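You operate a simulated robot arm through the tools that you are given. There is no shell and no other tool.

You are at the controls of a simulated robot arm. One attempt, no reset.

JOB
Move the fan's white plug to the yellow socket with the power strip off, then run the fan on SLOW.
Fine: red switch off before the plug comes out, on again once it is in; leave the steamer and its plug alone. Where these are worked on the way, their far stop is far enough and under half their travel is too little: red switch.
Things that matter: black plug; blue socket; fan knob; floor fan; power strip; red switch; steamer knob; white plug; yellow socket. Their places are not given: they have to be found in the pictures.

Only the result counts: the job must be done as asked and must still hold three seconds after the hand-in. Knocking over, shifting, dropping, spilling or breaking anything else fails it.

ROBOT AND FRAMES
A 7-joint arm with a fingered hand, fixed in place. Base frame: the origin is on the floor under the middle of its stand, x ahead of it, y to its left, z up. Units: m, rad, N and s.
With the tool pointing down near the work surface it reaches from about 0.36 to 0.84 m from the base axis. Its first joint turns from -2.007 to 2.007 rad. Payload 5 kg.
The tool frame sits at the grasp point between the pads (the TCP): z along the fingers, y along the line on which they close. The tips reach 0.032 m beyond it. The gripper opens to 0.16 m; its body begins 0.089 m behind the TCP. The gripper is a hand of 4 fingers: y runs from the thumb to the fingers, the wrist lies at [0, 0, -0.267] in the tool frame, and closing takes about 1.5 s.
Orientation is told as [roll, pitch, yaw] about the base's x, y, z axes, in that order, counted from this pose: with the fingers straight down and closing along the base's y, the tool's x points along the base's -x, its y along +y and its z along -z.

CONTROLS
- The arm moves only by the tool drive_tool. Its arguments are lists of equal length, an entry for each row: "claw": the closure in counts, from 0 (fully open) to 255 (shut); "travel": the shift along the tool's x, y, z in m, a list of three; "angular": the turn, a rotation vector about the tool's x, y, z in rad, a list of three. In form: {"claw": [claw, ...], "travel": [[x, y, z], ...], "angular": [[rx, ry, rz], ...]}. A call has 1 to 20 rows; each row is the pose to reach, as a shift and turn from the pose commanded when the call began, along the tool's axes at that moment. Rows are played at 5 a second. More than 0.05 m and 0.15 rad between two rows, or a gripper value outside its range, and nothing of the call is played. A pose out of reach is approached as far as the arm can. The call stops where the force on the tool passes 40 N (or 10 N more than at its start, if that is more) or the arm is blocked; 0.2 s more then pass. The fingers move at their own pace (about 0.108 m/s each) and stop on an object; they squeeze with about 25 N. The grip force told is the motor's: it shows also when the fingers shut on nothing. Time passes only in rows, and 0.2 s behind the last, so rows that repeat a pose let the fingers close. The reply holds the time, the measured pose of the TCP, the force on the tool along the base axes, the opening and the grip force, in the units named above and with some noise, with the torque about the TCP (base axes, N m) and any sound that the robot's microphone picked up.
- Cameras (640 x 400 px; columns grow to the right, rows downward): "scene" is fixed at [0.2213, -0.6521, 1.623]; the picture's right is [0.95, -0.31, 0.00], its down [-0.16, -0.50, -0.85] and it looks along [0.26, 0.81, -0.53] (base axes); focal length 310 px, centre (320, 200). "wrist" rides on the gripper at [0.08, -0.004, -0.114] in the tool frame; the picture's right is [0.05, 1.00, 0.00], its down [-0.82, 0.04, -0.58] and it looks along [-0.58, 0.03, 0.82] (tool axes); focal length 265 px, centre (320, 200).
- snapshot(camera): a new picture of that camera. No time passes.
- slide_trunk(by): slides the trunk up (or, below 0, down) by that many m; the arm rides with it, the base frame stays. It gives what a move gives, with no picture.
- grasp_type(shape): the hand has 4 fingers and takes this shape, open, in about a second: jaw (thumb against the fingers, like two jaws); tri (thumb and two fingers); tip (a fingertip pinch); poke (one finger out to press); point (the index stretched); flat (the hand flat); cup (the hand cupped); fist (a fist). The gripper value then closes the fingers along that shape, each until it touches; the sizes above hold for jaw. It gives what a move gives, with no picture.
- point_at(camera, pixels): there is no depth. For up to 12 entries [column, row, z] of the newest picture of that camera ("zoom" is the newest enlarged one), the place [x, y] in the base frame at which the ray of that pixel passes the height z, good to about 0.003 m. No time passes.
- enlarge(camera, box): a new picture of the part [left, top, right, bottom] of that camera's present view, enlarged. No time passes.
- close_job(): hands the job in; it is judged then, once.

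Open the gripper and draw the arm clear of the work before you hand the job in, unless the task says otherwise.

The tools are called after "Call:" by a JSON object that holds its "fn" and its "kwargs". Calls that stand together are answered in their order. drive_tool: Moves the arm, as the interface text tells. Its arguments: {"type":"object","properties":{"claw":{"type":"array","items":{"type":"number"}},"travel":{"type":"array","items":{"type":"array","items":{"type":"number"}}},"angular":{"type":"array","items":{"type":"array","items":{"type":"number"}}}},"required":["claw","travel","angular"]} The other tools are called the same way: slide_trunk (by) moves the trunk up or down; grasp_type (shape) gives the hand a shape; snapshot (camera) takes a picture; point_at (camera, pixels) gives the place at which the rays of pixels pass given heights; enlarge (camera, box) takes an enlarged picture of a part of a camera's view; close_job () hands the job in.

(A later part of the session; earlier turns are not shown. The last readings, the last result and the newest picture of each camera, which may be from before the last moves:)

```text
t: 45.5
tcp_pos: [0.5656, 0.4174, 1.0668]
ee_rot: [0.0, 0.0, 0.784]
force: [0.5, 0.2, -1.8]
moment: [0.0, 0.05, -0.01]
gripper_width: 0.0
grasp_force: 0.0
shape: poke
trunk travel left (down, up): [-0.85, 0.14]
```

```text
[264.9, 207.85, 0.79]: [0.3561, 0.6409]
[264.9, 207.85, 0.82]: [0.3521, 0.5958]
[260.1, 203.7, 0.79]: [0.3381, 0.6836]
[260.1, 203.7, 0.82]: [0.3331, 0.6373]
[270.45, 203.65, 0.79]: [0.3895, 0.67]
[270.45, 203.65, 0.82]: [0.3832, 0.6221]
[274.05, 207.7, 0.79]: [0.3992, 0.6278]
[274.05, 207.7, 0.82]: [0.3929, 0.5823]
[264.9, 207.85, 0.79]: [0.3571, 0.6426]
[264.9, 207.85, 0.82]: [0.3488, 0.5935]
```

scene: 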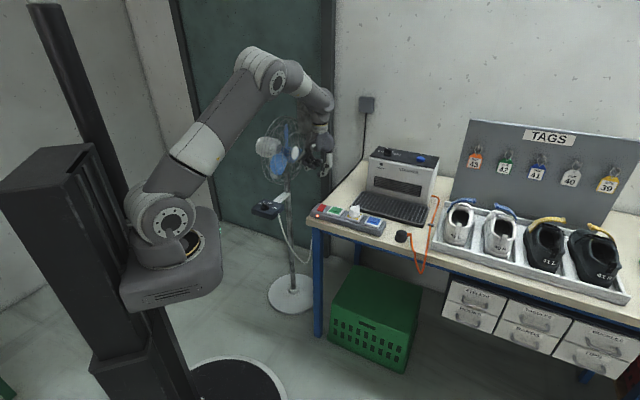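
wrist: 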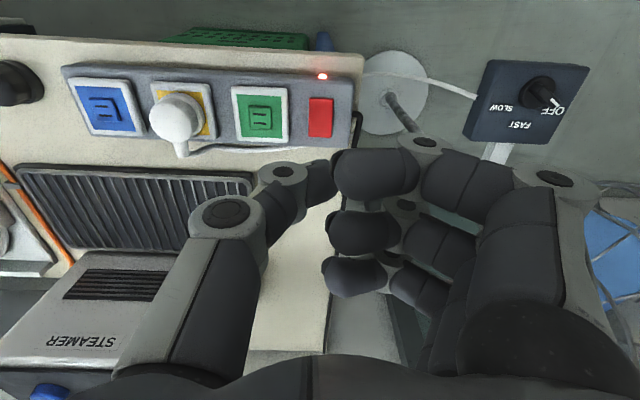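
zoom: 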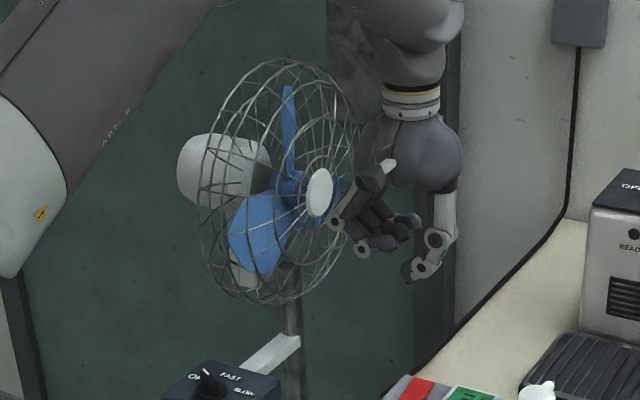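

Knob disc is at ≈(0.353,0.618,0.805); OFF lies at ~101°, FAST ~44°, SLOW ~−8° from its centre, so it must turn ~110° clockwise. The fan cage overhangs nearby, so I move back toward the robot to get a good view of knob and cage.

Call:
{"fn": "drive_tool", "kwargs": {"claw": [0, 0, 0, 0, 0, 0, 0, 0, 0], "travel": [[0.024, 0.03, 0], [0.048, 0.06, 0], [0.072, 0.09, 0], [0.096, 0.12, 0], [0.12, 0.15, 0], [0.144, 0.18, 0], [0.168, 0.21, 0], [0.1923, 0.2427, 0], [0.1923, 0.2427, 0]], "angular": [[0, 0, -0.033], [0, 0, -0.066], [0, 0, -0.099], [0, 0, -0.132], [0, 0, -0.165], [0, 0, -0.198], [0, 0, -0.231], [0, 0, -0.262], [0, 0, -0.262]]}}

Call:
{"fn": "snapshot", "kwargs": {"camera": "wrist"}}

Call:
{"fn": "snapshot", "kwargs": {"camera": "scene"}}

```text
t: 47.5
tcp_pos: [0.2584, 0.4534, 1.0602]
ee_rot: [-0.001, 0.0, 1.047]
force: [0.3, -0.2, 0.3]
moment: [0.0, 0.02, 0.0]
gripper_width: 0.0003
grasp_force: 0.0
shape: poke
trunk travel left (down, up): [-0.85, 0.14]
```

```text
taken
```

wrist: 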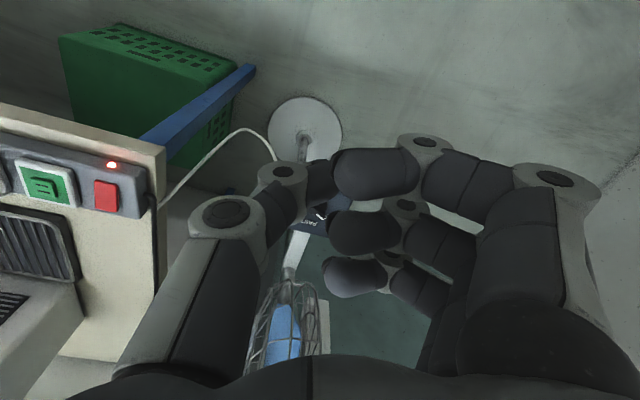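

```text
taken
```

scene: 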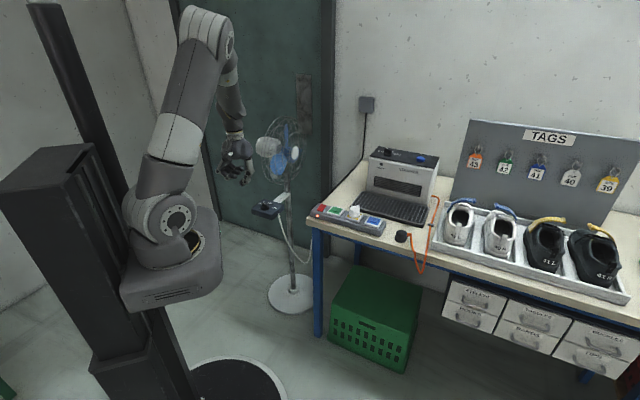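

The curled fingers hide the knob; I open the hand in jaw shape for a clear view.

Call:
{"fn": "grasp_type", "kwargs": {"shape": "jaw"}}

Call:
{"fn": "snapshot", "kwargs": {"camera": "wrist"}}

Call:
{"fn": "enlarge", "kwargs": {"camera": "wrist", "box": [230, 170, 390, 370]}}

Call:
{"fn": "enlarge", "kwargs": {"camera": "scene", "box": [210, 100, 330, 220]}}

```text
t: 48.4
tcp_pos: [0.2585, 0.4539, 1.0604]
ee_rot: [0.001, 0.001, 1.046]
force: [-0.3, 0.0, -1.1]
moment: [0.0, -0.01, -0.03]
gripper_width: 0.1601
grasp_force: 0.0
shape: jaw
trunk travel left (down, up): [-0.85, 0.14]
```

```text
taken
```

wrist: 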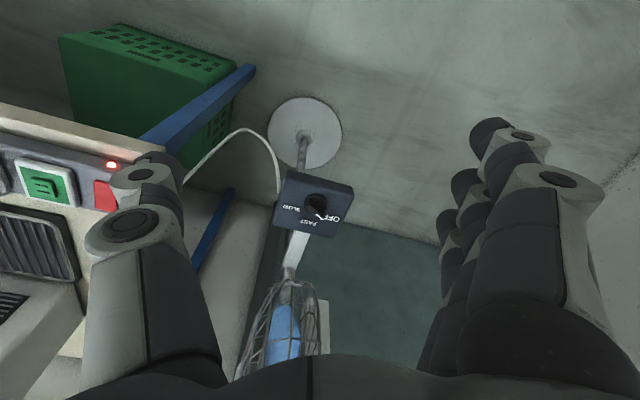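

```text
2.00 times, centred on (310, 270) of wrist
```

zoom: 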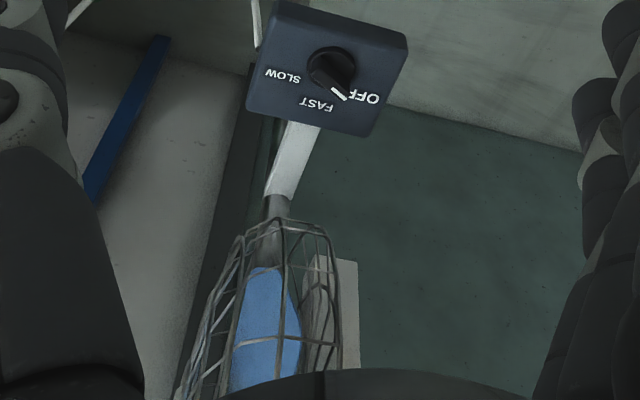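

```text
3.33 times, centred on (270, 160) of scene
```

zoom: 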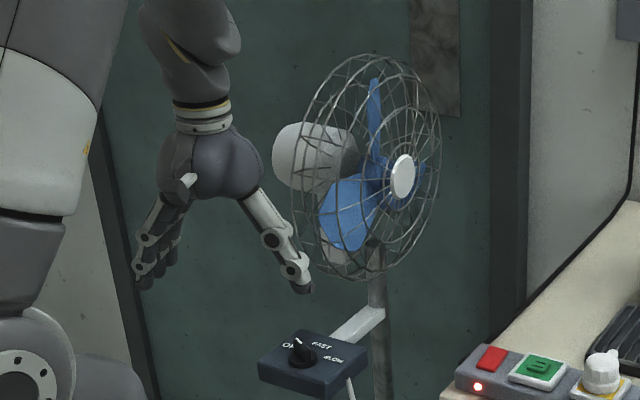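

The cage's near rim (~(0.38,0.61) at z≈1.03) almost overhangs the knob, so a vertical hand would hit it; I'll tilt the hand ~30° away from the cage. First I measure the knob ridge precisely.

Call:
{"fn": "enlarge", "kwargs": {"camera": "wrist", "box": [268, 165, 364, 243]}}

Call:
{"fn": "enlarge", "kwargs": {"camera": "scene", "box": [246, 193, 286, 218]}}

```text
5.13 times, centred on (316, 204) of wrist
```

zoom: 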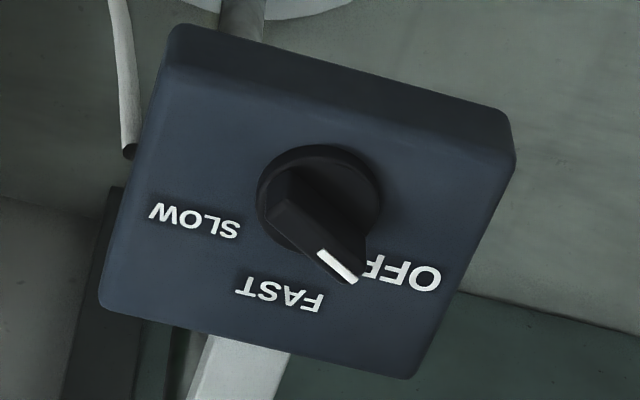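

```text
16.00 times, centred on (266, 206) of scene
```

zoom: 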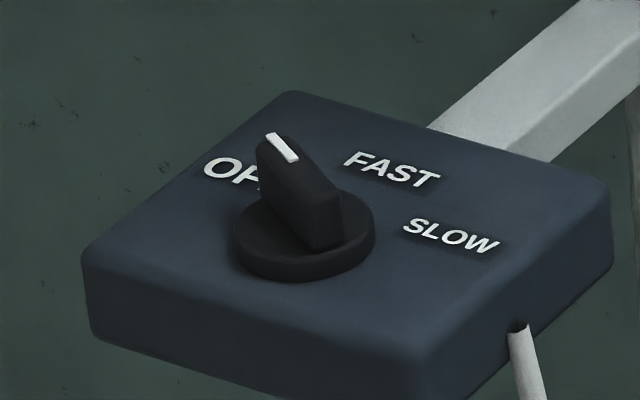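

I triangulate the white pointer mark: wrist ends (322.2,219.6)/(316.4,214.3), scene ends (262.9,201.4)/(264.4,203.0), and the disc.

Call:
{"fn": "point_at", "kwargs": {"camera": "wrist", "pixels": [[322.2, 219.6, 0.82], [322.2, 219.6, 0.84], [316.4, 214.3, 0.82], [316.4, 214.3, 0.84], [315.6, 204, 0.8], [315.6, 204, 0.82], [322.2, 219.6, 0.82], [322.2, 219.6, 0.84], [316.4, 214.3, 0.82], [316.4, 214.3, 0.84], [315.6, 204, 0.8], [315.6, 204, 0.82]]}}

Call:
{"fn": "point_at", "kwargs": {"camera": "scene", "pixels": [[262.9, 201.4, 0.82], [262.9, 201.4, 0.84], [264.4, 203.0, 0.82], [264.4, 203.0, 0.84], [265.1, 207.5, 0.8], [265.1, 207.5, 0.82], [262.9, 201.4, 0.82], [262.9, 201.4, 0.84], [264.4, 203.0, 0.82], [264.4, 203.0, 0.84], [265.1, 207.5, 0.8], [265.1, 207.5, 0.82]]}}

Call:
{"fn": "point_at", "kwargs": {"camera": "wrist", "pixels": [[292.5, 207.5, 0.801], [307.5, 221.5, 0.801], [336, 217.5, 0.801], [292.5, 207.5, 0.801], [307.5, 221.5, 0.801], [336, 217.5, 0.801], [287, 178.5, 0.79], [352.5, 192, 0.79]]}}

```text
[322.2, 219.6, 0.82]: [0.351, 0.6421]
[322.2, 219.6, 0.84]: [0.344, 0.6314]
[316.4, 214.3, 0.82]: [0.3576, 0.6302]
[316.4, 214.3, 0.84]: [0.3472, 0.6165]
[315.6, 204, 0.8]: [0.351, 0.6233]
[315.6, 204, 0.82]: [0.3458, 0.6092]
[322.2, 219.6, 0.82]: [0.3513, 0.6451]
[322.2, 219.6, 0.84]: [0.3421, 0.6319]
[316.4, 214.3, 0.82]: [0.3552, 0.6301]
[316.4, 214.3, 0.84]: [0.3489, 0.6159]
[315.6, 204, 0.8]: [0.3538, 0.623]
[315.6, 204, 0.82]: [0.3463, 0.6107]
```

```text
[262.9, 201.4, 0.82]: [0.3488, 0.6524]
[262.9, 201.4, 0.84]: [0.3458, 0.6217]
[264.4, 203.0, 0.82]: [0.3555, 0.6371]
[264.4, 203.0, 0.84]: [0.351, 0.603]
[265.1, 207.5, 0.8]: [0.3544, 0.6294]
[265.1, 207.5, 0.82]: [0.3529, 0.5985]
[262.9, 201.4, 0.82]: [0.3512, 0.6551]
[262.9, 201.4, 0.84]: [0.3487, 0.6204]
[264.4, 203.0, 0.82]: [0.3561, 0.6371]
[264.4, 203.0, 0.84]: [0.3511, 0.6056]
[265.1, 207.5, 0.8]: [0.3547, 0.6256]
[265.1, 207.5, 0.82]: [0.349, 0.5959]
```

```text
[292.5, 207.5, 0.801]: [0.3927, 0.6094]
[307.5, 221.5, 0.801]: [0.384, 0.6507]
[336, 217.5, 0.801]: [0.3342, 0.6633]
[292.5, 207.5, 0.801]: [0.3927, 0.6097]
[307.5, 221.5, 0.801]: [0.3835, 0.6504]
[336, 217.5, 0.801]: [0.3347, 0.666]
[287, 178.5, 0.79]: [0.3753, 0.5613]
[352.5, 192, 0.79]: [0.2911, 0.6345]
```

Pointer now at ~107°, labels spaced ~60° (FAST ~46°, SLOW ~−14°); ridge top z≈0.83, disc centre K≈(0.3525,0.62), disc top ≈0.807. I examine the "tip" pinch shape in free air for gripping the ridge.

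Call:
{"fn": "grasp_type", "kwargs": {"shape": "tip"}}

Call:
{"fn": "snapshot", "kwargs": {"camera": "wrist"}}

Call:
{"fn": "enlarge", "kwargs": {"camera": "scene", "box": [210, 110, 290, 190]}}

Call:
{"fn": "drive_tool", "kwargs": {"claw": [220, 220, 220, 220, 220, 220, 220], "travel": [[0, 0, 0], [0, 0, 0], [0, 0, 0], [0, 0, 0], [0, 0, 0], [0, 0, 0], [0, 0, 0]], "angular": [[0, 0, 0], [0, 0, 0], [0, 0, 0], [0, 0, 0], [0, 0, 0], [0, 0, 0], [0, 0, 0]]}}

Call:
{"fn": "snapshot", "kwargs": {"camera": "wrist"}}

Call:
{"fn": "enlarge", "kwargs": {"camera": "scene", "box": [210, 110, 290, 190]}}

```text
t: 49.3
tcp_pos: [0.2575, 0.4547, 1.0611]
ee_rot: [0.002, -0.001, 1.047]
force: [0.0, 1.0, -0.4]
moment: [0.0, 0.0, 0.01]
gripper_width: 0.16
grasp_force: 0.0
shape: tip
trunk travel left (down, up): [-0.85, 0.14]
```

```text
taken
```

wrist: 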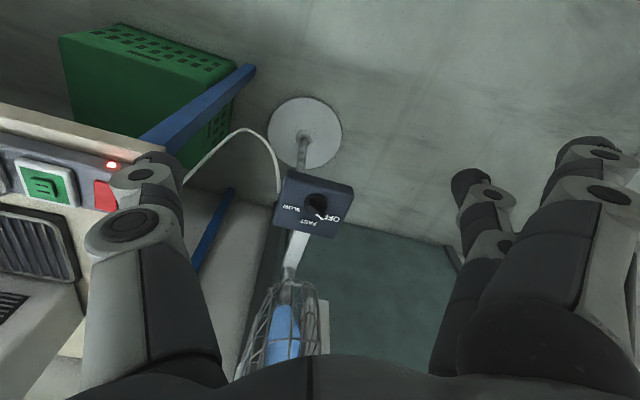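

```text
5.00 times, centred on (250, 150) of scene
```

zoom: 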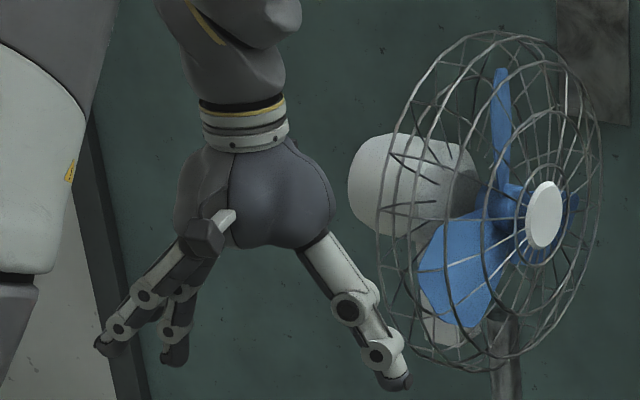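

```text
t: 50.9
tcp_pos: [0.2581, 0.454, 1.0622]
ee_rot: [-0.001, 0.0, 1.047]
force: [-0.1, -0.3, -0.7]
moment: [0.01, 0.01, 0.03]
gripper_width: 0.0225
grasp_force: 0.0
shape: tip
trunk travel left (down, up): [-0.85, 0.14]
```

```text
taken
```

wrist: 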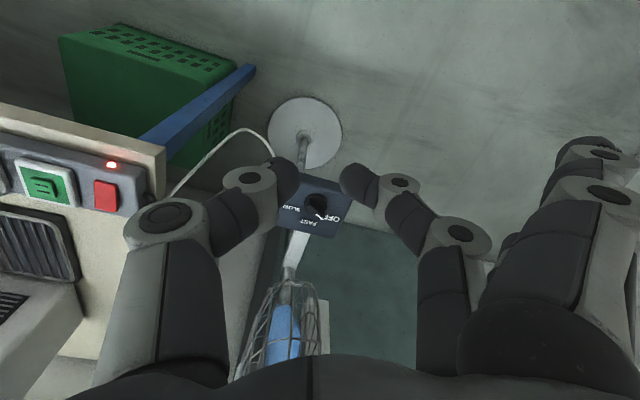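

```text
5.00 times, centred on (250, 150) of scene
```

zoom: 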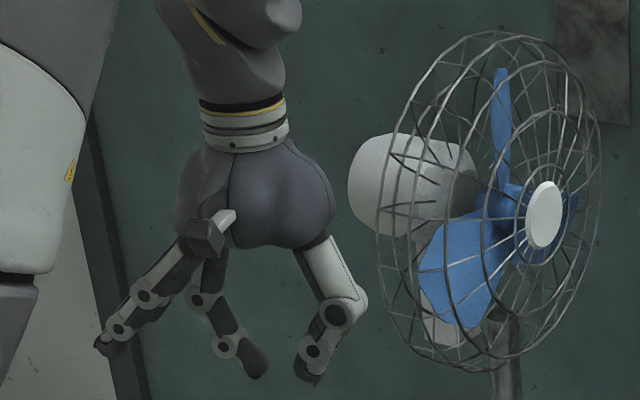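

In "tip" only thumb and middle finger pinch on the tool axis while index and ring stay spread – good for the small ridge. Now I check the fan cage and pole location to plan clearances.

Call:
{"fn": "enlarge", "kwargs": {"camera": "wrist", "box": [220, 230, 360, 370]}}

Call:
{"fn": "point_at", "kwargs": {"camera": "wrist", "pixels": [[315, 287.5, 0.9], [315, 287.5, 1.0], [270, 290, 0.9], [270, 290, 1.0], [290, 280, 0.9], [290, 280, 1.0], [305, 133, 0.02], [292, 262, 0.8], [292, 262, 0.85]]}}

Call:
{"fn": "point_at", "kwargs": {"camera": "scene", "pixels": [[294.9, 153.1, 1.0], [294.9, 153.1, 1.05], [261.6, 153, 1.0], [261.6, 153, 1.05], [286.5, 184, 0.85], [286.5, 184, 0.9], [255, 150, 1.0], [255, 150, 1.05], [290, 293, 0.02]]}}

```text
2.86 times, centred on (290, 300) of wrist
```

zoom: 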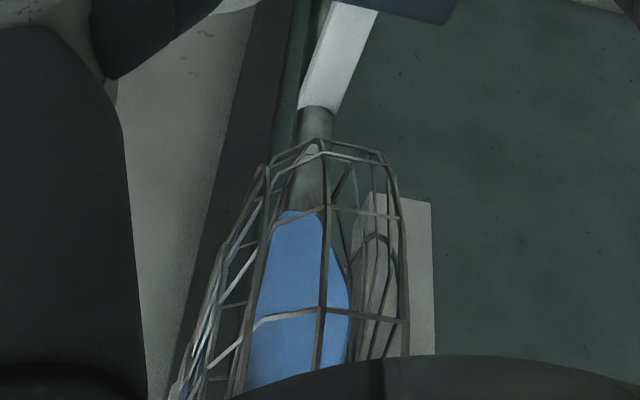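

```text
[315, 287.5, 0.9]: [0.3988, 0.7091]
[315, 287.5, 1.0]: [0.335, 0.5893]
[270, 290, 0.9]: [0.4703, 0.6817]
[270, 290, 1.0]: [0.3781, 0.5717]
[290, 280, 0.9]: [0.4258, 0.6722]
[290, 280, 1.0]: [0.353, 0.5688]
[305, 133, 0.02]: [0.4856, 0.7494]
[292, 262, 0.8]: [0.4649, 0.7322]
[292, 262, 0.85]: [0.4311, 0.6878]
```

```text
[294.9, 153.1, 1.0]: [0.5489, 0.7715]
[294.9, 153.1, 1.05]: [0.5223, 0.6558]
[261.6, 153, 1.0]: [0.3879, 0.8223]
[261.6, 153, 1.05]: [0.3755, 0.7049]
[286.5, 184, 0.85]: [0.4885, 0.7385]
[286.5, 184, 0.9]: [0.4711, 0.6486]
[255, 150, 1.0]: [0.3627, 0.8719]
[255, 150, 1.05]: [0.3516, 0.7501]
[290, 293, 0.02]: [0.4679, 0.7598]
```

Base/pole is at ≈(0.475,0.75); the cage rim is right over the knob, so I will come in tilted ~35° with the wrist on the robot side. First I yaw the tool to 107° (pinch line perpendicular to the ridge), pinch half open.

Call:
{"fn": "drive_tool", "kwargs": {"claw": [185, 185, 185, 185, 185, 185, 185], "travel": [[0, 0, 0], [0, 0, 0], [0, 0, 0], [0, 0, 0], [0, 0, 0], [0, 0, 0], [0, 0, 0]], "angular": [[0, 0, -0.137], [0, 0, -0.274], [0, 0, -0.411], [0, 0, -0.548], [0, 0, -0.685], [0, 0, -0.82], [0, 0, -0.82]]}}

Call:
{"fn": "drive_tool", "kwargs": {"claw": [185, 185, 185, 185, 185, 185], "travel": [[0, 0, 0], [0, 0, 0], [0, 0, 0], [0, 0, 0], [0, 0, 0], [0, 0, 0]], "angular": [[0, -0.122, 0], [0, -0.244, 0], [0, -0.366, 0], [0, -0.488, 0], [0, -0.61, 0], [0, -0.61, 0]]}}

Call:
{"fn": "snapshot", "kwargs": {"camera": "wrist"}}

Call:
{"fn": "snapshot", "kwargs": {"camera": "scene"}}

```text
t: 52.5
tcp_pos: [0.2589, 0.4561, 1.0659]
ee_rot: [0.0, 0.0, 1.869]
force: [-0.6, 0.3, 0.1]
moment: [0.0, -0.01, 0.02]
gripper_width: 0.0432
grasp_force: 0.1
shape: tip
trunk travel left (down, up): [-0.85, 0.14]
```

```text
t: 53.9
tcp_pos: [0.2582, 0.4546, 1.0667]
ee_rot: [-0.002, -0.611, 1.867]
force: [-0.8, 0.3, 0.2]
moment: [0.01, 0.01, -0.05]
gripper_width: 0.0434
grasp_force: 0.1
shape: tip
trunk travel left (down, up): [-0.85, 0.14]
```

```text
taken
```

wrist: 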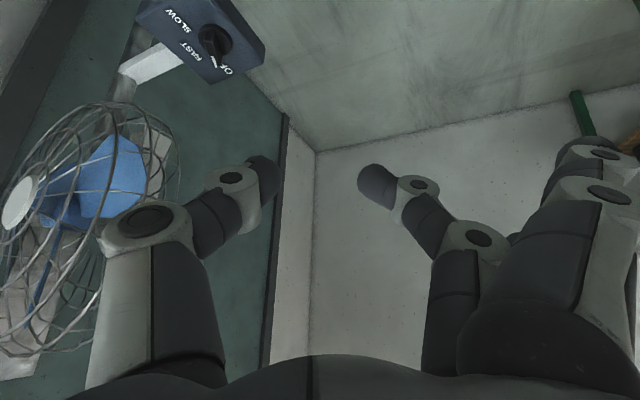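

```text
taken
```

scene: 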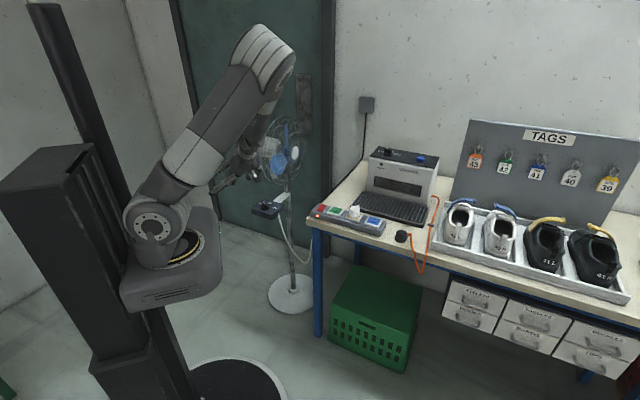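

The hand is tilted 35° with the cage at the left edge of its view. I move to a pre-grasp 8 cm back along the tool axis from the knob.

Call:
{"fn": "drive_tool", "kwargs": {"claw": [185, 185, 185, 185, 185, 185, 185], "travel": [[0.0062, -0.0231, 0.0282], [0.0124, -0.0462, 0.0564], [0.0186, -0.0693, 0.0846], [0.0248, -0.0923, 0.1127], [0.031, -0.1154, 0.1409], [0.0372, -0.1385, 0.1691], [0.0372, -0.1385, 0.1691]], "angular": [[0, 0, 0], [0, 0, 0], [0, 0, 0], [0, 0, 0], [0, 0, 0], [0, 0, 0], [0, 0, 0]]}}

Call:
{"fn": "snapshot", "kwargs": {"camera": "wrist"}}

Call:
{"fn": "enlarge", "kwargs": {"camera": "scene", "box": [220, 130, 316, 220]}}

```text
t: 55.5
tcp_pos: [0.3706, 0.5571, 0.9065]
ee_rot: [0.0, -0.61, 1.867]
force: [0.5, 0.0, 0.8]
moment: [-0.03, -0.01, 0.0]
gripper_width: 0.0436
grasp_force: 0.1
shape: tip
trunk travel left (down, up): [-0.85, 0.14]
```

```text
taken
```

wrist: 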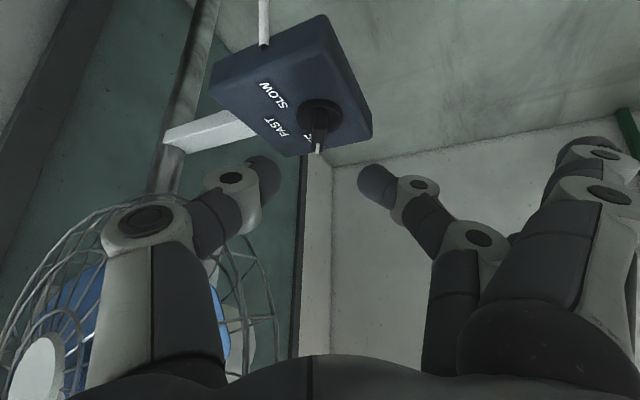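

```text
4.44 times, centred on (268, 175) of scene
```

zoom: 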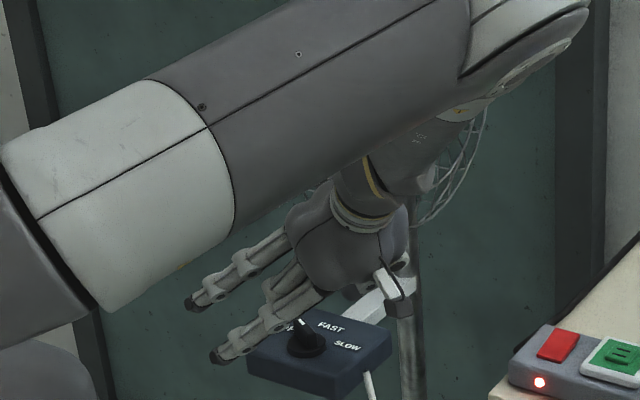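

The ridge appears vertical and centred (col ~318) between thumb tip (265,180) and middle tip (375,185). I check the whole scene for arm/cage clearance before advancing.

Call:
{"fn": "snapshot", "kwargs": {"camera": "scene"}}

Call:
{"fn": "enlarge", "kwargs": {"camera": "wrist", "box": [230, 60, 410, 220]}}

Call:
{"fn": "enlarge", "kwargs": {"camera": "scene", "box": [240, 60, 340, 190]}}

```text
taken
```

scene: 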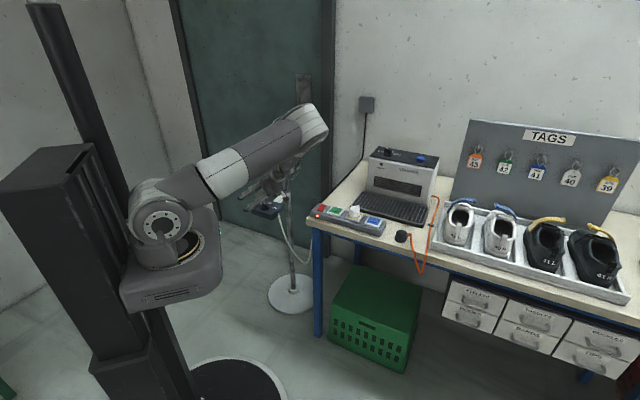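

```text
2.50 times, centred on (320, 140) of wrist
```

zoom: 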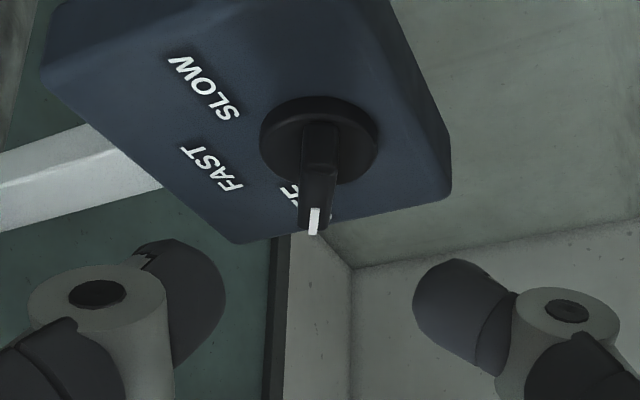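

```text
3.08 times, centred on (290, 125) of scene
```

zoom: 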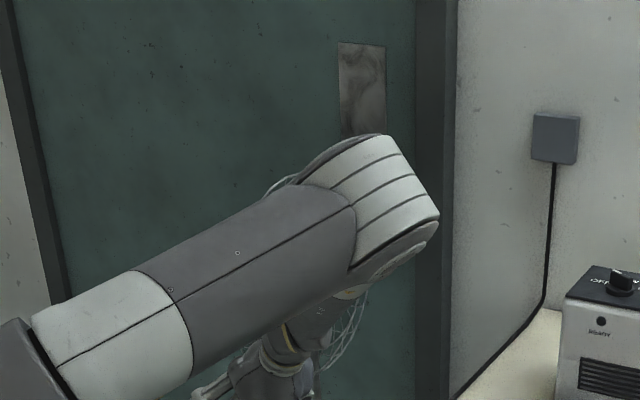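

The elbow is well on the camera side, clear of the fan, and the ridge lines up with the tool x axis (mark (317.6,148), disc (320,116)). I advance 6 cm along the tool axis and look.

Call:
{"fn": "drive_tool", "kwargs": {"claw": [185, 185, 185, 185, 185], "travel": [[0, 0, 0.02], [0, 0, 0.04], [0, 0, 0.055], [-0.001, -0.0005, 0.06], [-0.001, -0.0005, 0.06]], "angular": [[0, 0, 0], [0, 0, 0], [0, 0, 0], [0, 0, 0], [0, 0, 0]]}}

Call:
{"fn": "snapshot", "kwargs": {"camera": "wrist"}}

Call:
{"fn": "enlarge", "kwargs": {"camera": "wrist", "box": [230, 90, 410, 220]}}

Call:
{"fn": "enlarge", "kwargs": {"camera": "scene", "box": [230, 150, 310, 220]}}

```text
t: 56.7
tcp_pos: [0.362, 0.5909, 0.858]
ee_rot: [-0.002, -0.611, 1.867]
force: [0.7, 0.8, -0.3]
moment: [0.0, -0.02, -0.01]
gripper_width: 0.0436
grasp_force: 0.1
shape: tip
trunk travel left (down, up): [-0.85, 0.14]
```

```text
taken
```

wrist: 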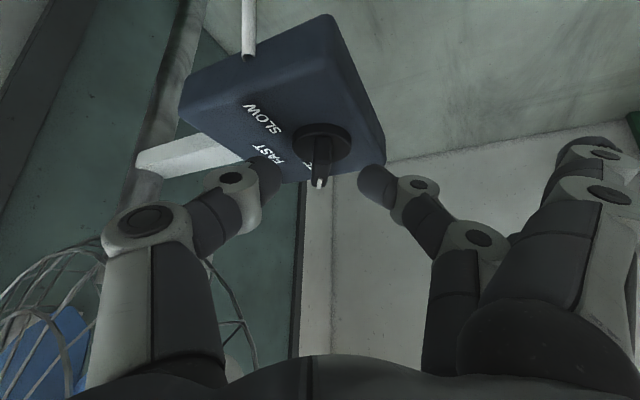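

```text
3.08 times, centred on (320, 155) of wrist
```

zoom: 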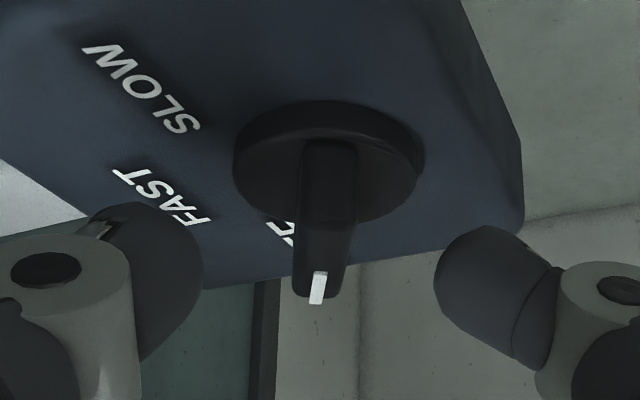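

```text
5.71 times, centred on (270, 185) of scene
```

zoom: 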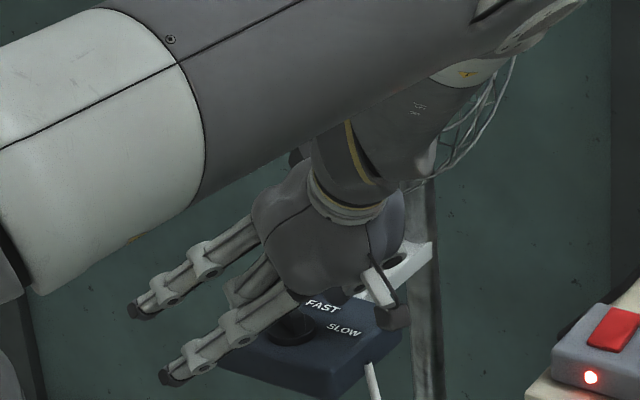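

Aligned within ~1–2 mm. I advance the last ~18 mm with a 1 mm y' correction, pinch still open.

Call:
{"fn": "drive_tool", "kwargs": {"claw": [185, 185, 185, 185], "travel": [[0, 0.001, 0.007], [0, 0.001, 0.013], [0, 0.001, 0.018], [0, 0.001, 0.018]], "angular": [[0, 0, 0], [0, 0, 0], [0, 0, 0], [0, 0, 0]]}}

Call:
{"fn": "enlarge", "kwargs": {"camera": "wrist", "box": [230, 90, 410, 220]}}

Call:
{"fn": "enlarge", "kwargs": {"camera": "scene", "box": [246, 185, 294, 220]}}

```text
t: 57.7
tcp_pos: [0.3586, 0.6028, 0.8413]
ee_rot: [0.001, -0.611, 1.866]
force: [-0.5, 0.1, -0.1]
moment: [-0.03, -0.03, -0.01]
gripper_width: 0.0436
grasp_force: 0.0
shape: tip
trunk travel left (down, up): [-0.85, 0.14]
```

```text
3.08 times, centred on (320, 155) of wrist
```

zoom: 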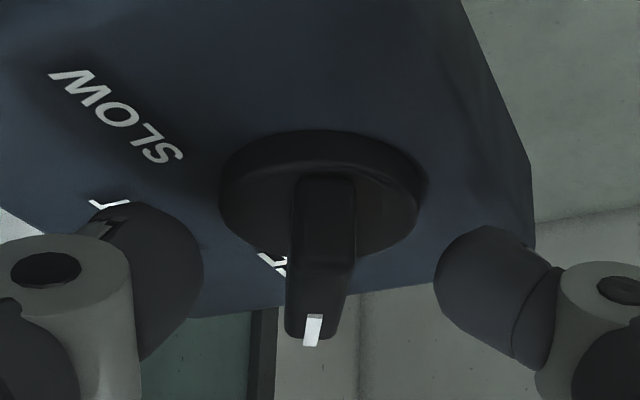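

```text
11.43 times, centred on (270, 202) of scene
```

zoom: 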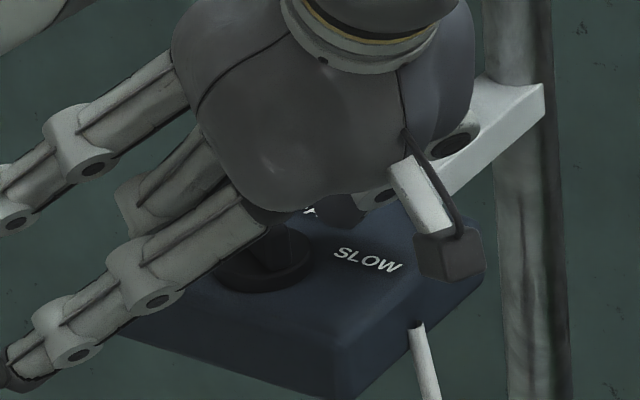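

The ridge (zoom col ~322) is centred between thumb (203) and middle fingertip (433). I close the pinch gradually, watching the force.

Call:
{"fn": "drive_tool", "kwargs": {"claw": [200, 215, 225, 232, 238, 238], "travel": [[0, 0, 0], [0, 0, 0], [0, 0, 0], [0, 0, 0], [0, 0, 0], [0, 0, 0]], "angular": [[0, 0, 0], [0, 0, 0], [0, 0, 0], [0, 0, 0], [0, 0, 0], [0, 0, 0]]}}

Call:
{"fn": "enlarge", "kwargs": {"camera": "wrist", "box": [230, 90, 410, 220]}}

```text
t: 59.1
tcp_pos: [0.3585, 0.6011, 0.8418]
ee_rot: [0.0, -0.611, 1.866]
force: [1.2, 0.3, 0.9]
moment: [0.01, -0.01, 0.02]
gripper_width: 0.0113
grasp_force: 0.1
shape: tip
trunk travel left (down, up): [-0.85, 0.14]
```

```text
3.08 times, centred on (320, 155) of wrist
```

zoom: 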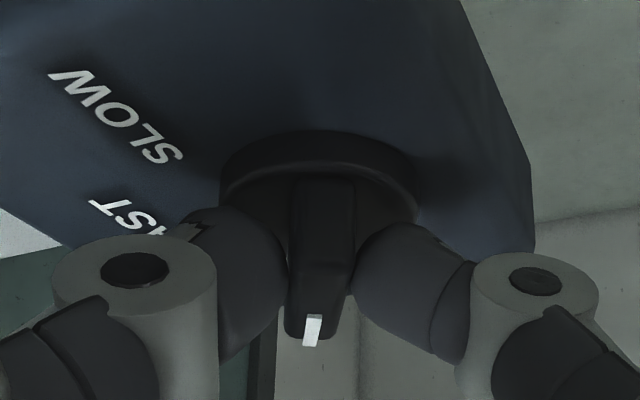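

The tips are just at the ridge's sides without force yet. I close further to a firm grip.

Call:
{"fn": "drive_tool", "kwargs": {"claw": [242, 246, 250, 255, 255, 255], "travel": [[0, 0, 0], [0, 0, 0], [0, 0, 0], [0, 0, 0], [0, 0, 0], [0, 0, 0]], "angular": [[0, 0, 0], [0, 0, 0], [0, 0, 0], [0, 0, 0], [0, 0, 0], [0, 0, 0]]}}

Call:
{"fn": "enlarge", "kwargs": {"camera": "wrist", "box": [230, 90, 410, 220]}}

```text
t: 60.5
tcp_pos: [0.3578, 0.6005, 0.8402]
ee_rot: [-0.001, -0.608, 1.867]
force: [-0.1, 1.4, -0.9]
moment: [-0.03, 0.05, 0.03]
gripper_width: 0.0058
grasp_force: 25.0
shape: tip
trunk travel left (down, up): [-0.85, 0.14]
```

```text
3.08 times, centred on (320, 155) of wrist
```

zoom: 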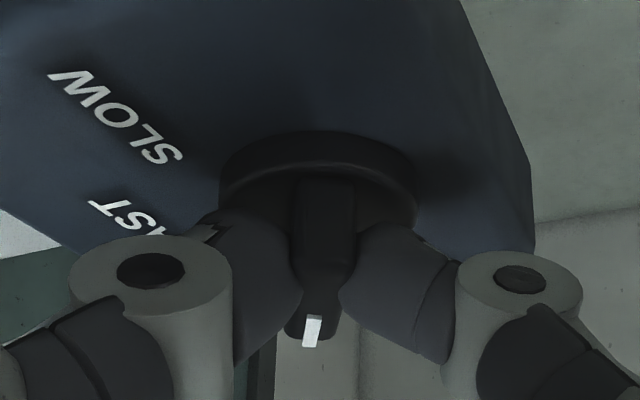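

The ridge is held (25 N, width 5.8 mm) with no lateral load. I turn 30° clockwise about the knob's vertical axis and check.

Call:
{"fn": "drive_tool", "kwargs": {"claw": [255, 255, 255, 255, 255], "travel": [[-0.00013, 0.00239, 9e-05], [-0.00051, 0.00475, 0.00036], [-0.00114, 0.00702, 0.0008], [-0.00201, 0.00917, 0.00141], [-0.00201, 0.00917, 0.00141]], "angular": [[0.075, 0, 0.1072], [0.15, 0, 0.2144], [0.225, 0, 0.3216], [0.3, 0, 0.4288], [0.3, 0, 0.4288]]}}

Call:
{"fn": "enlarge", "kwargs": {"camera": "wrist", "box": [230, 60, 410, 220]}}

Call:
{"fn": "snapshot", "kwargs": {"camera": "scene"}}

```text
t: 61.7
tcp_pos: [0.3484, 0.6026, 0.8418]
ee_rot: [-0.001, -0.611, 1.342]
force: [-2.6, 1.1, 2.4]
moment: [0.05, 0.04, 0.09]
gripper_width: 0.0058
grasp_force: 25.6
shape: tip
trunk travel left (down, up): [-0.85, 0.14]
```

```text
2.50 times, centred on (320, 140) of wrist
```

zoom: 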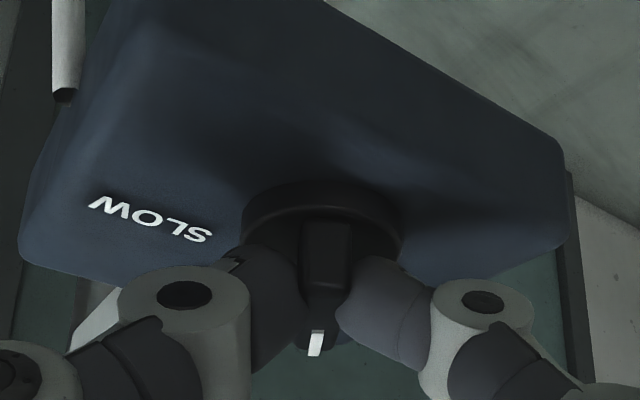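

```text
taken
```

scene: 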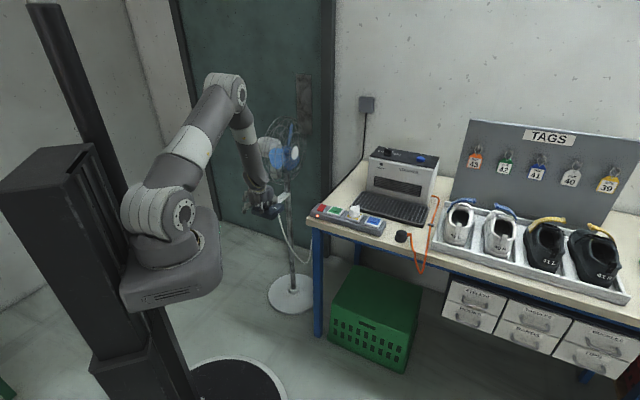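

The knob turns with the hand under small loads (≤3 N) and the fan stays put. I turn another 30°, to about FAST.

Call:
{"fn": "drive_tool", "kwargs": {"claw": [255, 255, 255, 255, 255], "travel": [[-0.00013, 0.00239, 9e-05], [-0.00051, 0.00475, 0.00036], [-0.00114, 0.00702, 0.0008], [-0.00201, 0.00917, 0.00141], [-0.00201, 0.00917, 0.00141]], "angular": [[0.075, 0, 0.1072], [0.15, 0, 0.2144], [0.225, 0, 0.3216], [0.3, 0, 0.4288], [0.3, 0, 0.4288]]}}

Call:
{"fn": "snapshot", "kwargs": {"camera": "wrist"}}

Call:
{"fn": "enlarge", "kwargs": {"camera": "scene", "box": [210, 90, 330, 230]}}

```text
t: 62.9
tcp_pos: [0.3404, 0.606, 0.8423]
ee_rot: [0.001, -0.608, 0.819]
force: [-5.9, 0.8, -1.8]
moment: [0.05, 0.17, 0.13]
gripper_width: 0.0055
grasp_force: 25.6
shape: tip
trunk travel left (down, up): [-0.85, 0.14]
```

```text
taken
```

wrist: 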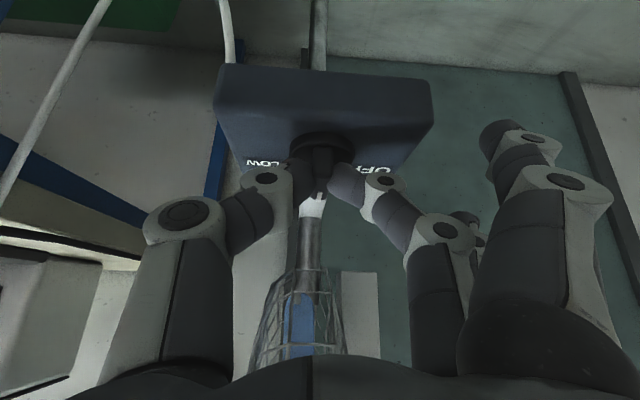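

```text
2.86 times, centred on (270, 160) of scene
```

zoom: 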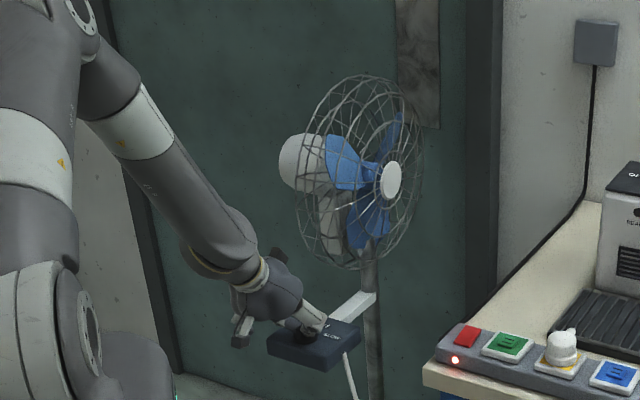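

The blades have moved, so the fan runs – the plug works. A 6 N side load (−x) shows my pivot is ~2 mm off; I shift slightly to relieve it and read the force.

Call:
{"fn": "drive_tool", "kwargs": {"claw": [255, 255, 255], "travel": [[0.0006, 0.0008, -0.0004], [0.0011, 0.0015, -0.0008], [0.0011, 0.0015, -0.0008]], "angular": [[0, 0, 0], [0, 0, 0], [0, 0, 0]]}}

Call:
{"fn": "enlarge", "kwargs": {"camera": "wrist", "box": [200, 60, 440, 240]}}

```text
t: 63.7
tcp_pos: [0.3389, 0.6072, 0.8413]
ee_rot: [-0.001, -0.609, 0.82]
force: [-2.1, 0.3, -3.8]
moment: [-0.01, 0.1, 0.06]
gripper_width: 0.0057
grasp_force: 25.0
shape: tip
trunk travel left (down, up): [-0.85, 0.14]
```

```text
2.22 times, centred on (320, 150) of wrist
```

zoom: 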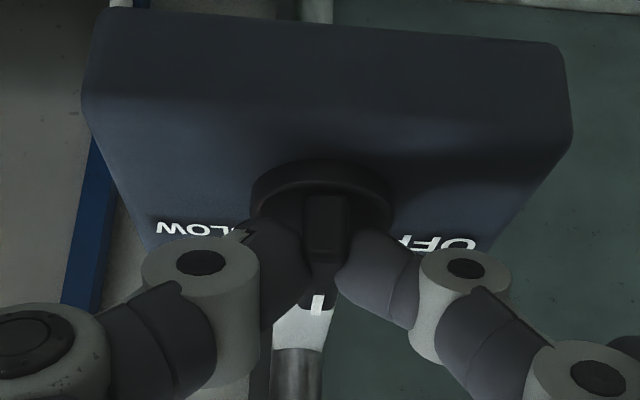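

Load is down to 2 N and the pointer is at FAST. I continue another 30° with the corrected pivot.

Call:
{"fn": "drive_tool", "kwargs": {"claw": [255, 255, 255, 255, 255], "travel": [[-0.00014, 0.00266, 0.0001], [-0.00057, 0.00526, 0.0004], [-0.00127, 0.00778, 0.00089], [-0.00223, 0.01017, 0.00156], [-0.00223, 0.01017, 0.00156]], "angular": [[0.075, 0, 0.1072], [0.15, 0, 0.2144], [0.225, 0, 0.3216], [0.3, 0, 0.4288], [0.3, 0, 0.4288]]}}

Call:
{"fn": "snapshot", "kwargs": {"camera": "wrist"}}

Call:
{"fn": "enlarge", "kwargs": {"camera": "scene", "box": [220, 110, 320, 230]}}

```text
t: 64.9
tcp_pos: [0.3328, 0.6151, 0.8419]
ee_rot: [0.0, -0.61, 0.295]
force: [0.9, -1.3, 0.0]
moment: [0.03, -0.03, -0.04]
gripper_width: 0.006
grasp_force: 25.4
shape: tip
trunk travel left (down, up): [-0.85, 0.14]
```

```text
taken
```

wrist: 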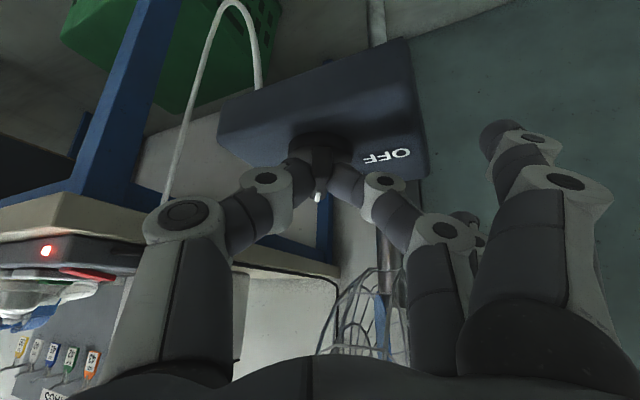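

```text
3.33 times, centred on (270, 170) of scene
```

zoom: 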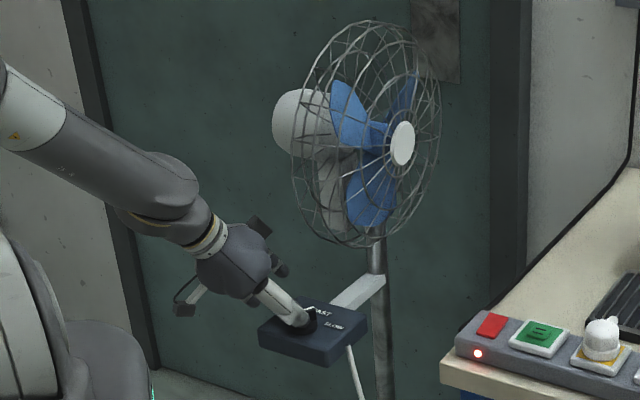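

Loads are ~1 N and the hand is clear of cage and bracket. I turn 15° more and look.

Call:
{"fn": "drive_tool", "kwargs": {"claw": [255, 255, 255], "travel": [[-0.00014, 0.00266, 0.0001], [-0.00057, 0.00526, 0.0004], [-0.00057, 0.00526, 0.0004]], "angular": [[0.075, 0, 0.1072], [0.15, 0, 0.2144], [0.15, 0, 0.2144]]}}

Call:
{"fn": "snapshot", "kwargs": {"camera": "wrist"}}

Call:
{"fn": "enlarge", "kwargs": {"camera": "scene", "box": [230, 140, 310, 220]}}

```text
t: 65.7
tcp_pos: [0.3323, 0.6208, 0.8428]
ee_rot: [-0.001, -0.611, 0.035]
force: [5.1, 0.5, 0.3]
moment: [0.06, -0.11, -0.02]
gripper_width: 0.0055
grasp_force: 24.8
shape: tip
trunk travel left (down, up): [-0.85, 0.14]
```

```text
taken
```

wrist: 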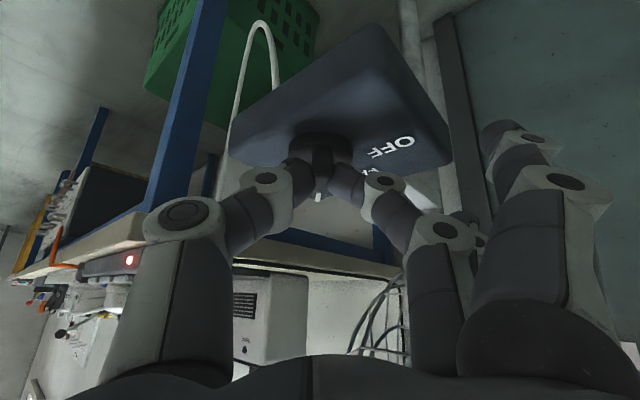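

```text
5.00 times, centred on (270, 180) of scene
```

zoom: 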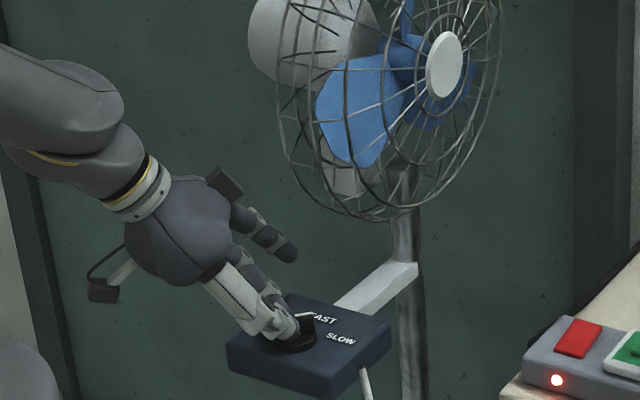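

Now yaw ≈2°; a 5 N x-load suggests a 2 mm correction. I zoom on the knob to read the pointer.

Call:
{"fn": "enlarge", "kwargs": {"camera": "scene", "box": [252, 192, 292, 217]}}

Call:
{"fn": "enlarge", "kwargs": {"camera": "wrist", "box": [220, 80, 440, 230]}}

```text
16.00 times, centred on (272, 204) of scene
```

zoom: 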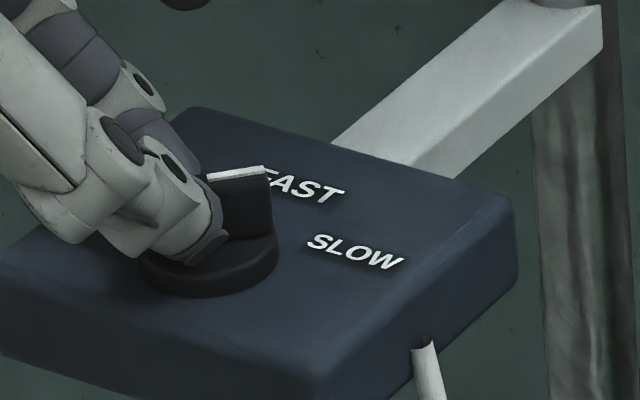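

```text
2.67 times, centred on (330, 155) of wrist
```

zoom: 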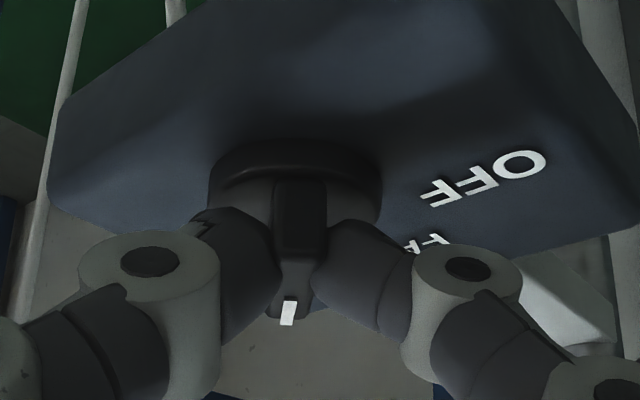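

The white mark points at about 0°±3°, so SLOW (≈−14°) needs ~16° more. I turn that with a 2 mm relief shift.

Call:
{"fn": "drive_tool", "kwargs": {"claw": [255, 255, 255], "travel": [[-0.00095, 0.00255, 0.0007], [-0.0022, 0.00505, 0.0015], [-0.0022, 0.00505, 0.0015]], "angular": [[0.08, 0, 0.1143], [0.16, 0, 0.2285], [0.16, 0, 0.2285]]}}

Call:
{"fn": "enlarge", "kwargs": {"camera": "scene", "box": [252, 192, 292, 217]}}

Call:
{"fn": "enlarge", "kwargs": {"camera": "scene", "box": [220, 110, 320, 230]}}

Call:
{"fn": "snapshot", "kwargs": {"camera": "wrist"}}

```text
t: 66.5
tcp_pos: [0.3334, 0.6257, 0.8424]
ee_rot: [0.0, -0.609, -0.245]
force: [-1.9, 1.4, 1.0]
moment: [0.06, 0.01, 0.07]
gripper_width: 0.0059
grasp_force: 25.8
shape: tip
trunk travel left (down, up): [-0.85, 0.14]
```

```text
16.00 times, centred on (272, 204) of scene
```

zoom: 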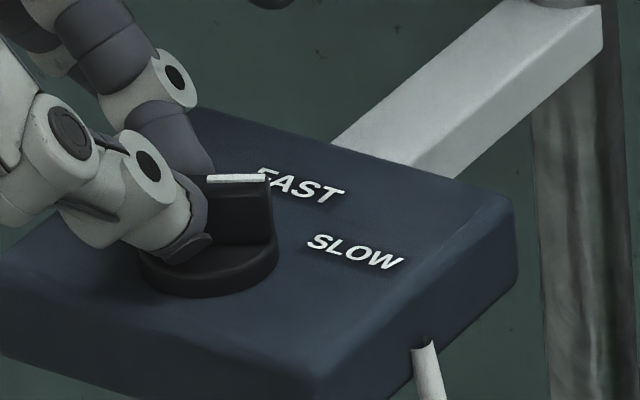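

```text
3.33 times, centred on (270, 170) of scene
```

zoom: 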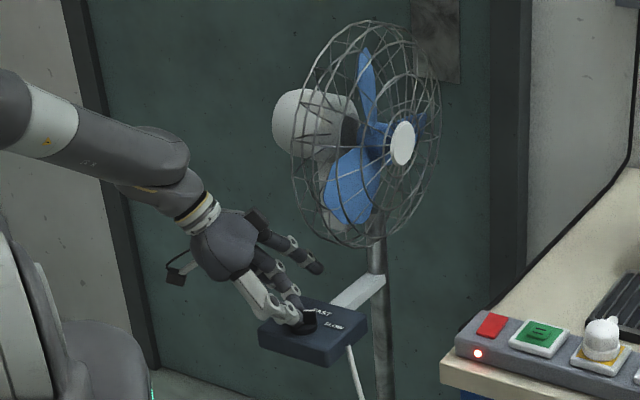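

```text
taken
```

wrist: 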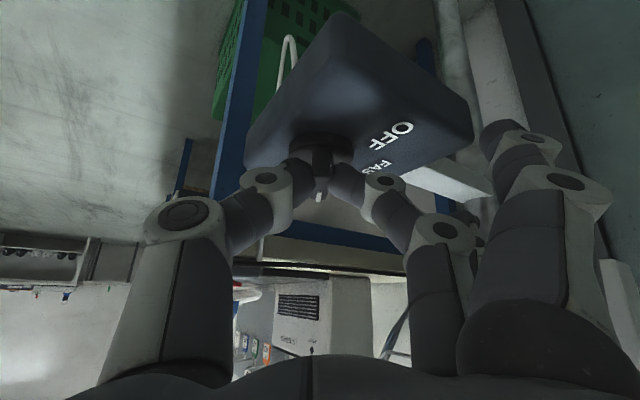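

The mark now points at ≈−16°, in line with SLOW, loads under 2.5 N, and the hand is clear of the cage. I open the pinch gently.

Call:
{"fn": "drive_tool", "kwargs": {"claw": [250, 240, 230, 215, 200, 190, 190], "travel": [[0, 0, 0], [0, 0, 0], [0, 0, 0], [0, 0, 0], [0, 0, 0], [0, 0, 0], [0, 0, 0]], "angular": [[0, 0, 0], [0, 0, 0], [0, 0, 0], [0, 0, 0], [0, 0, 0], [0, 0, 0], [0, 0, 0]]}}

Call:
{"fn": "enlarge", "kwargs": {"camera": "scene", "box": [252, 192, 292, 217]}}

Call:
{"fn": "enlarge", "kwargs": {"camera": "wrist", "box": [220, 60, 440, 230]}}

```text
t: 68.1
tcp_pos: [0.3345, 0.6251, 0.843]
ee_rot: [0.0, -0.611, -0.245]
force: [0.4, -0.2, 0.1]
moment: [-0.01, 0.0, -0.01]
gripper_width: 0.0401
grasp_force: 0.1
shape: tip
trunk travel left (down, up): [-0.85, 0.14]
```

```text
16.00 times, centred on (272, 204) of scene
```

zoom: 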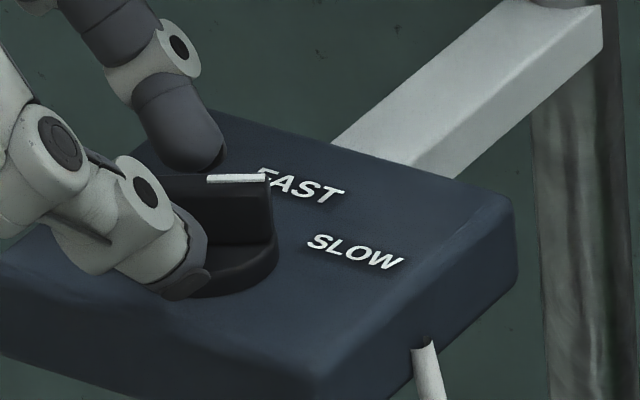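

```text
2.35 times, centred on (330, 145) of wrist
```

zoom: 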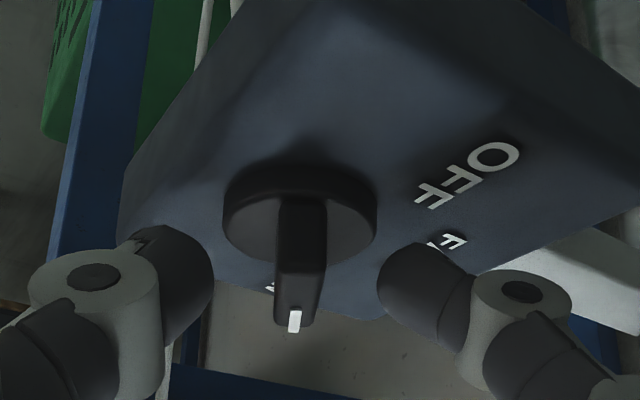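

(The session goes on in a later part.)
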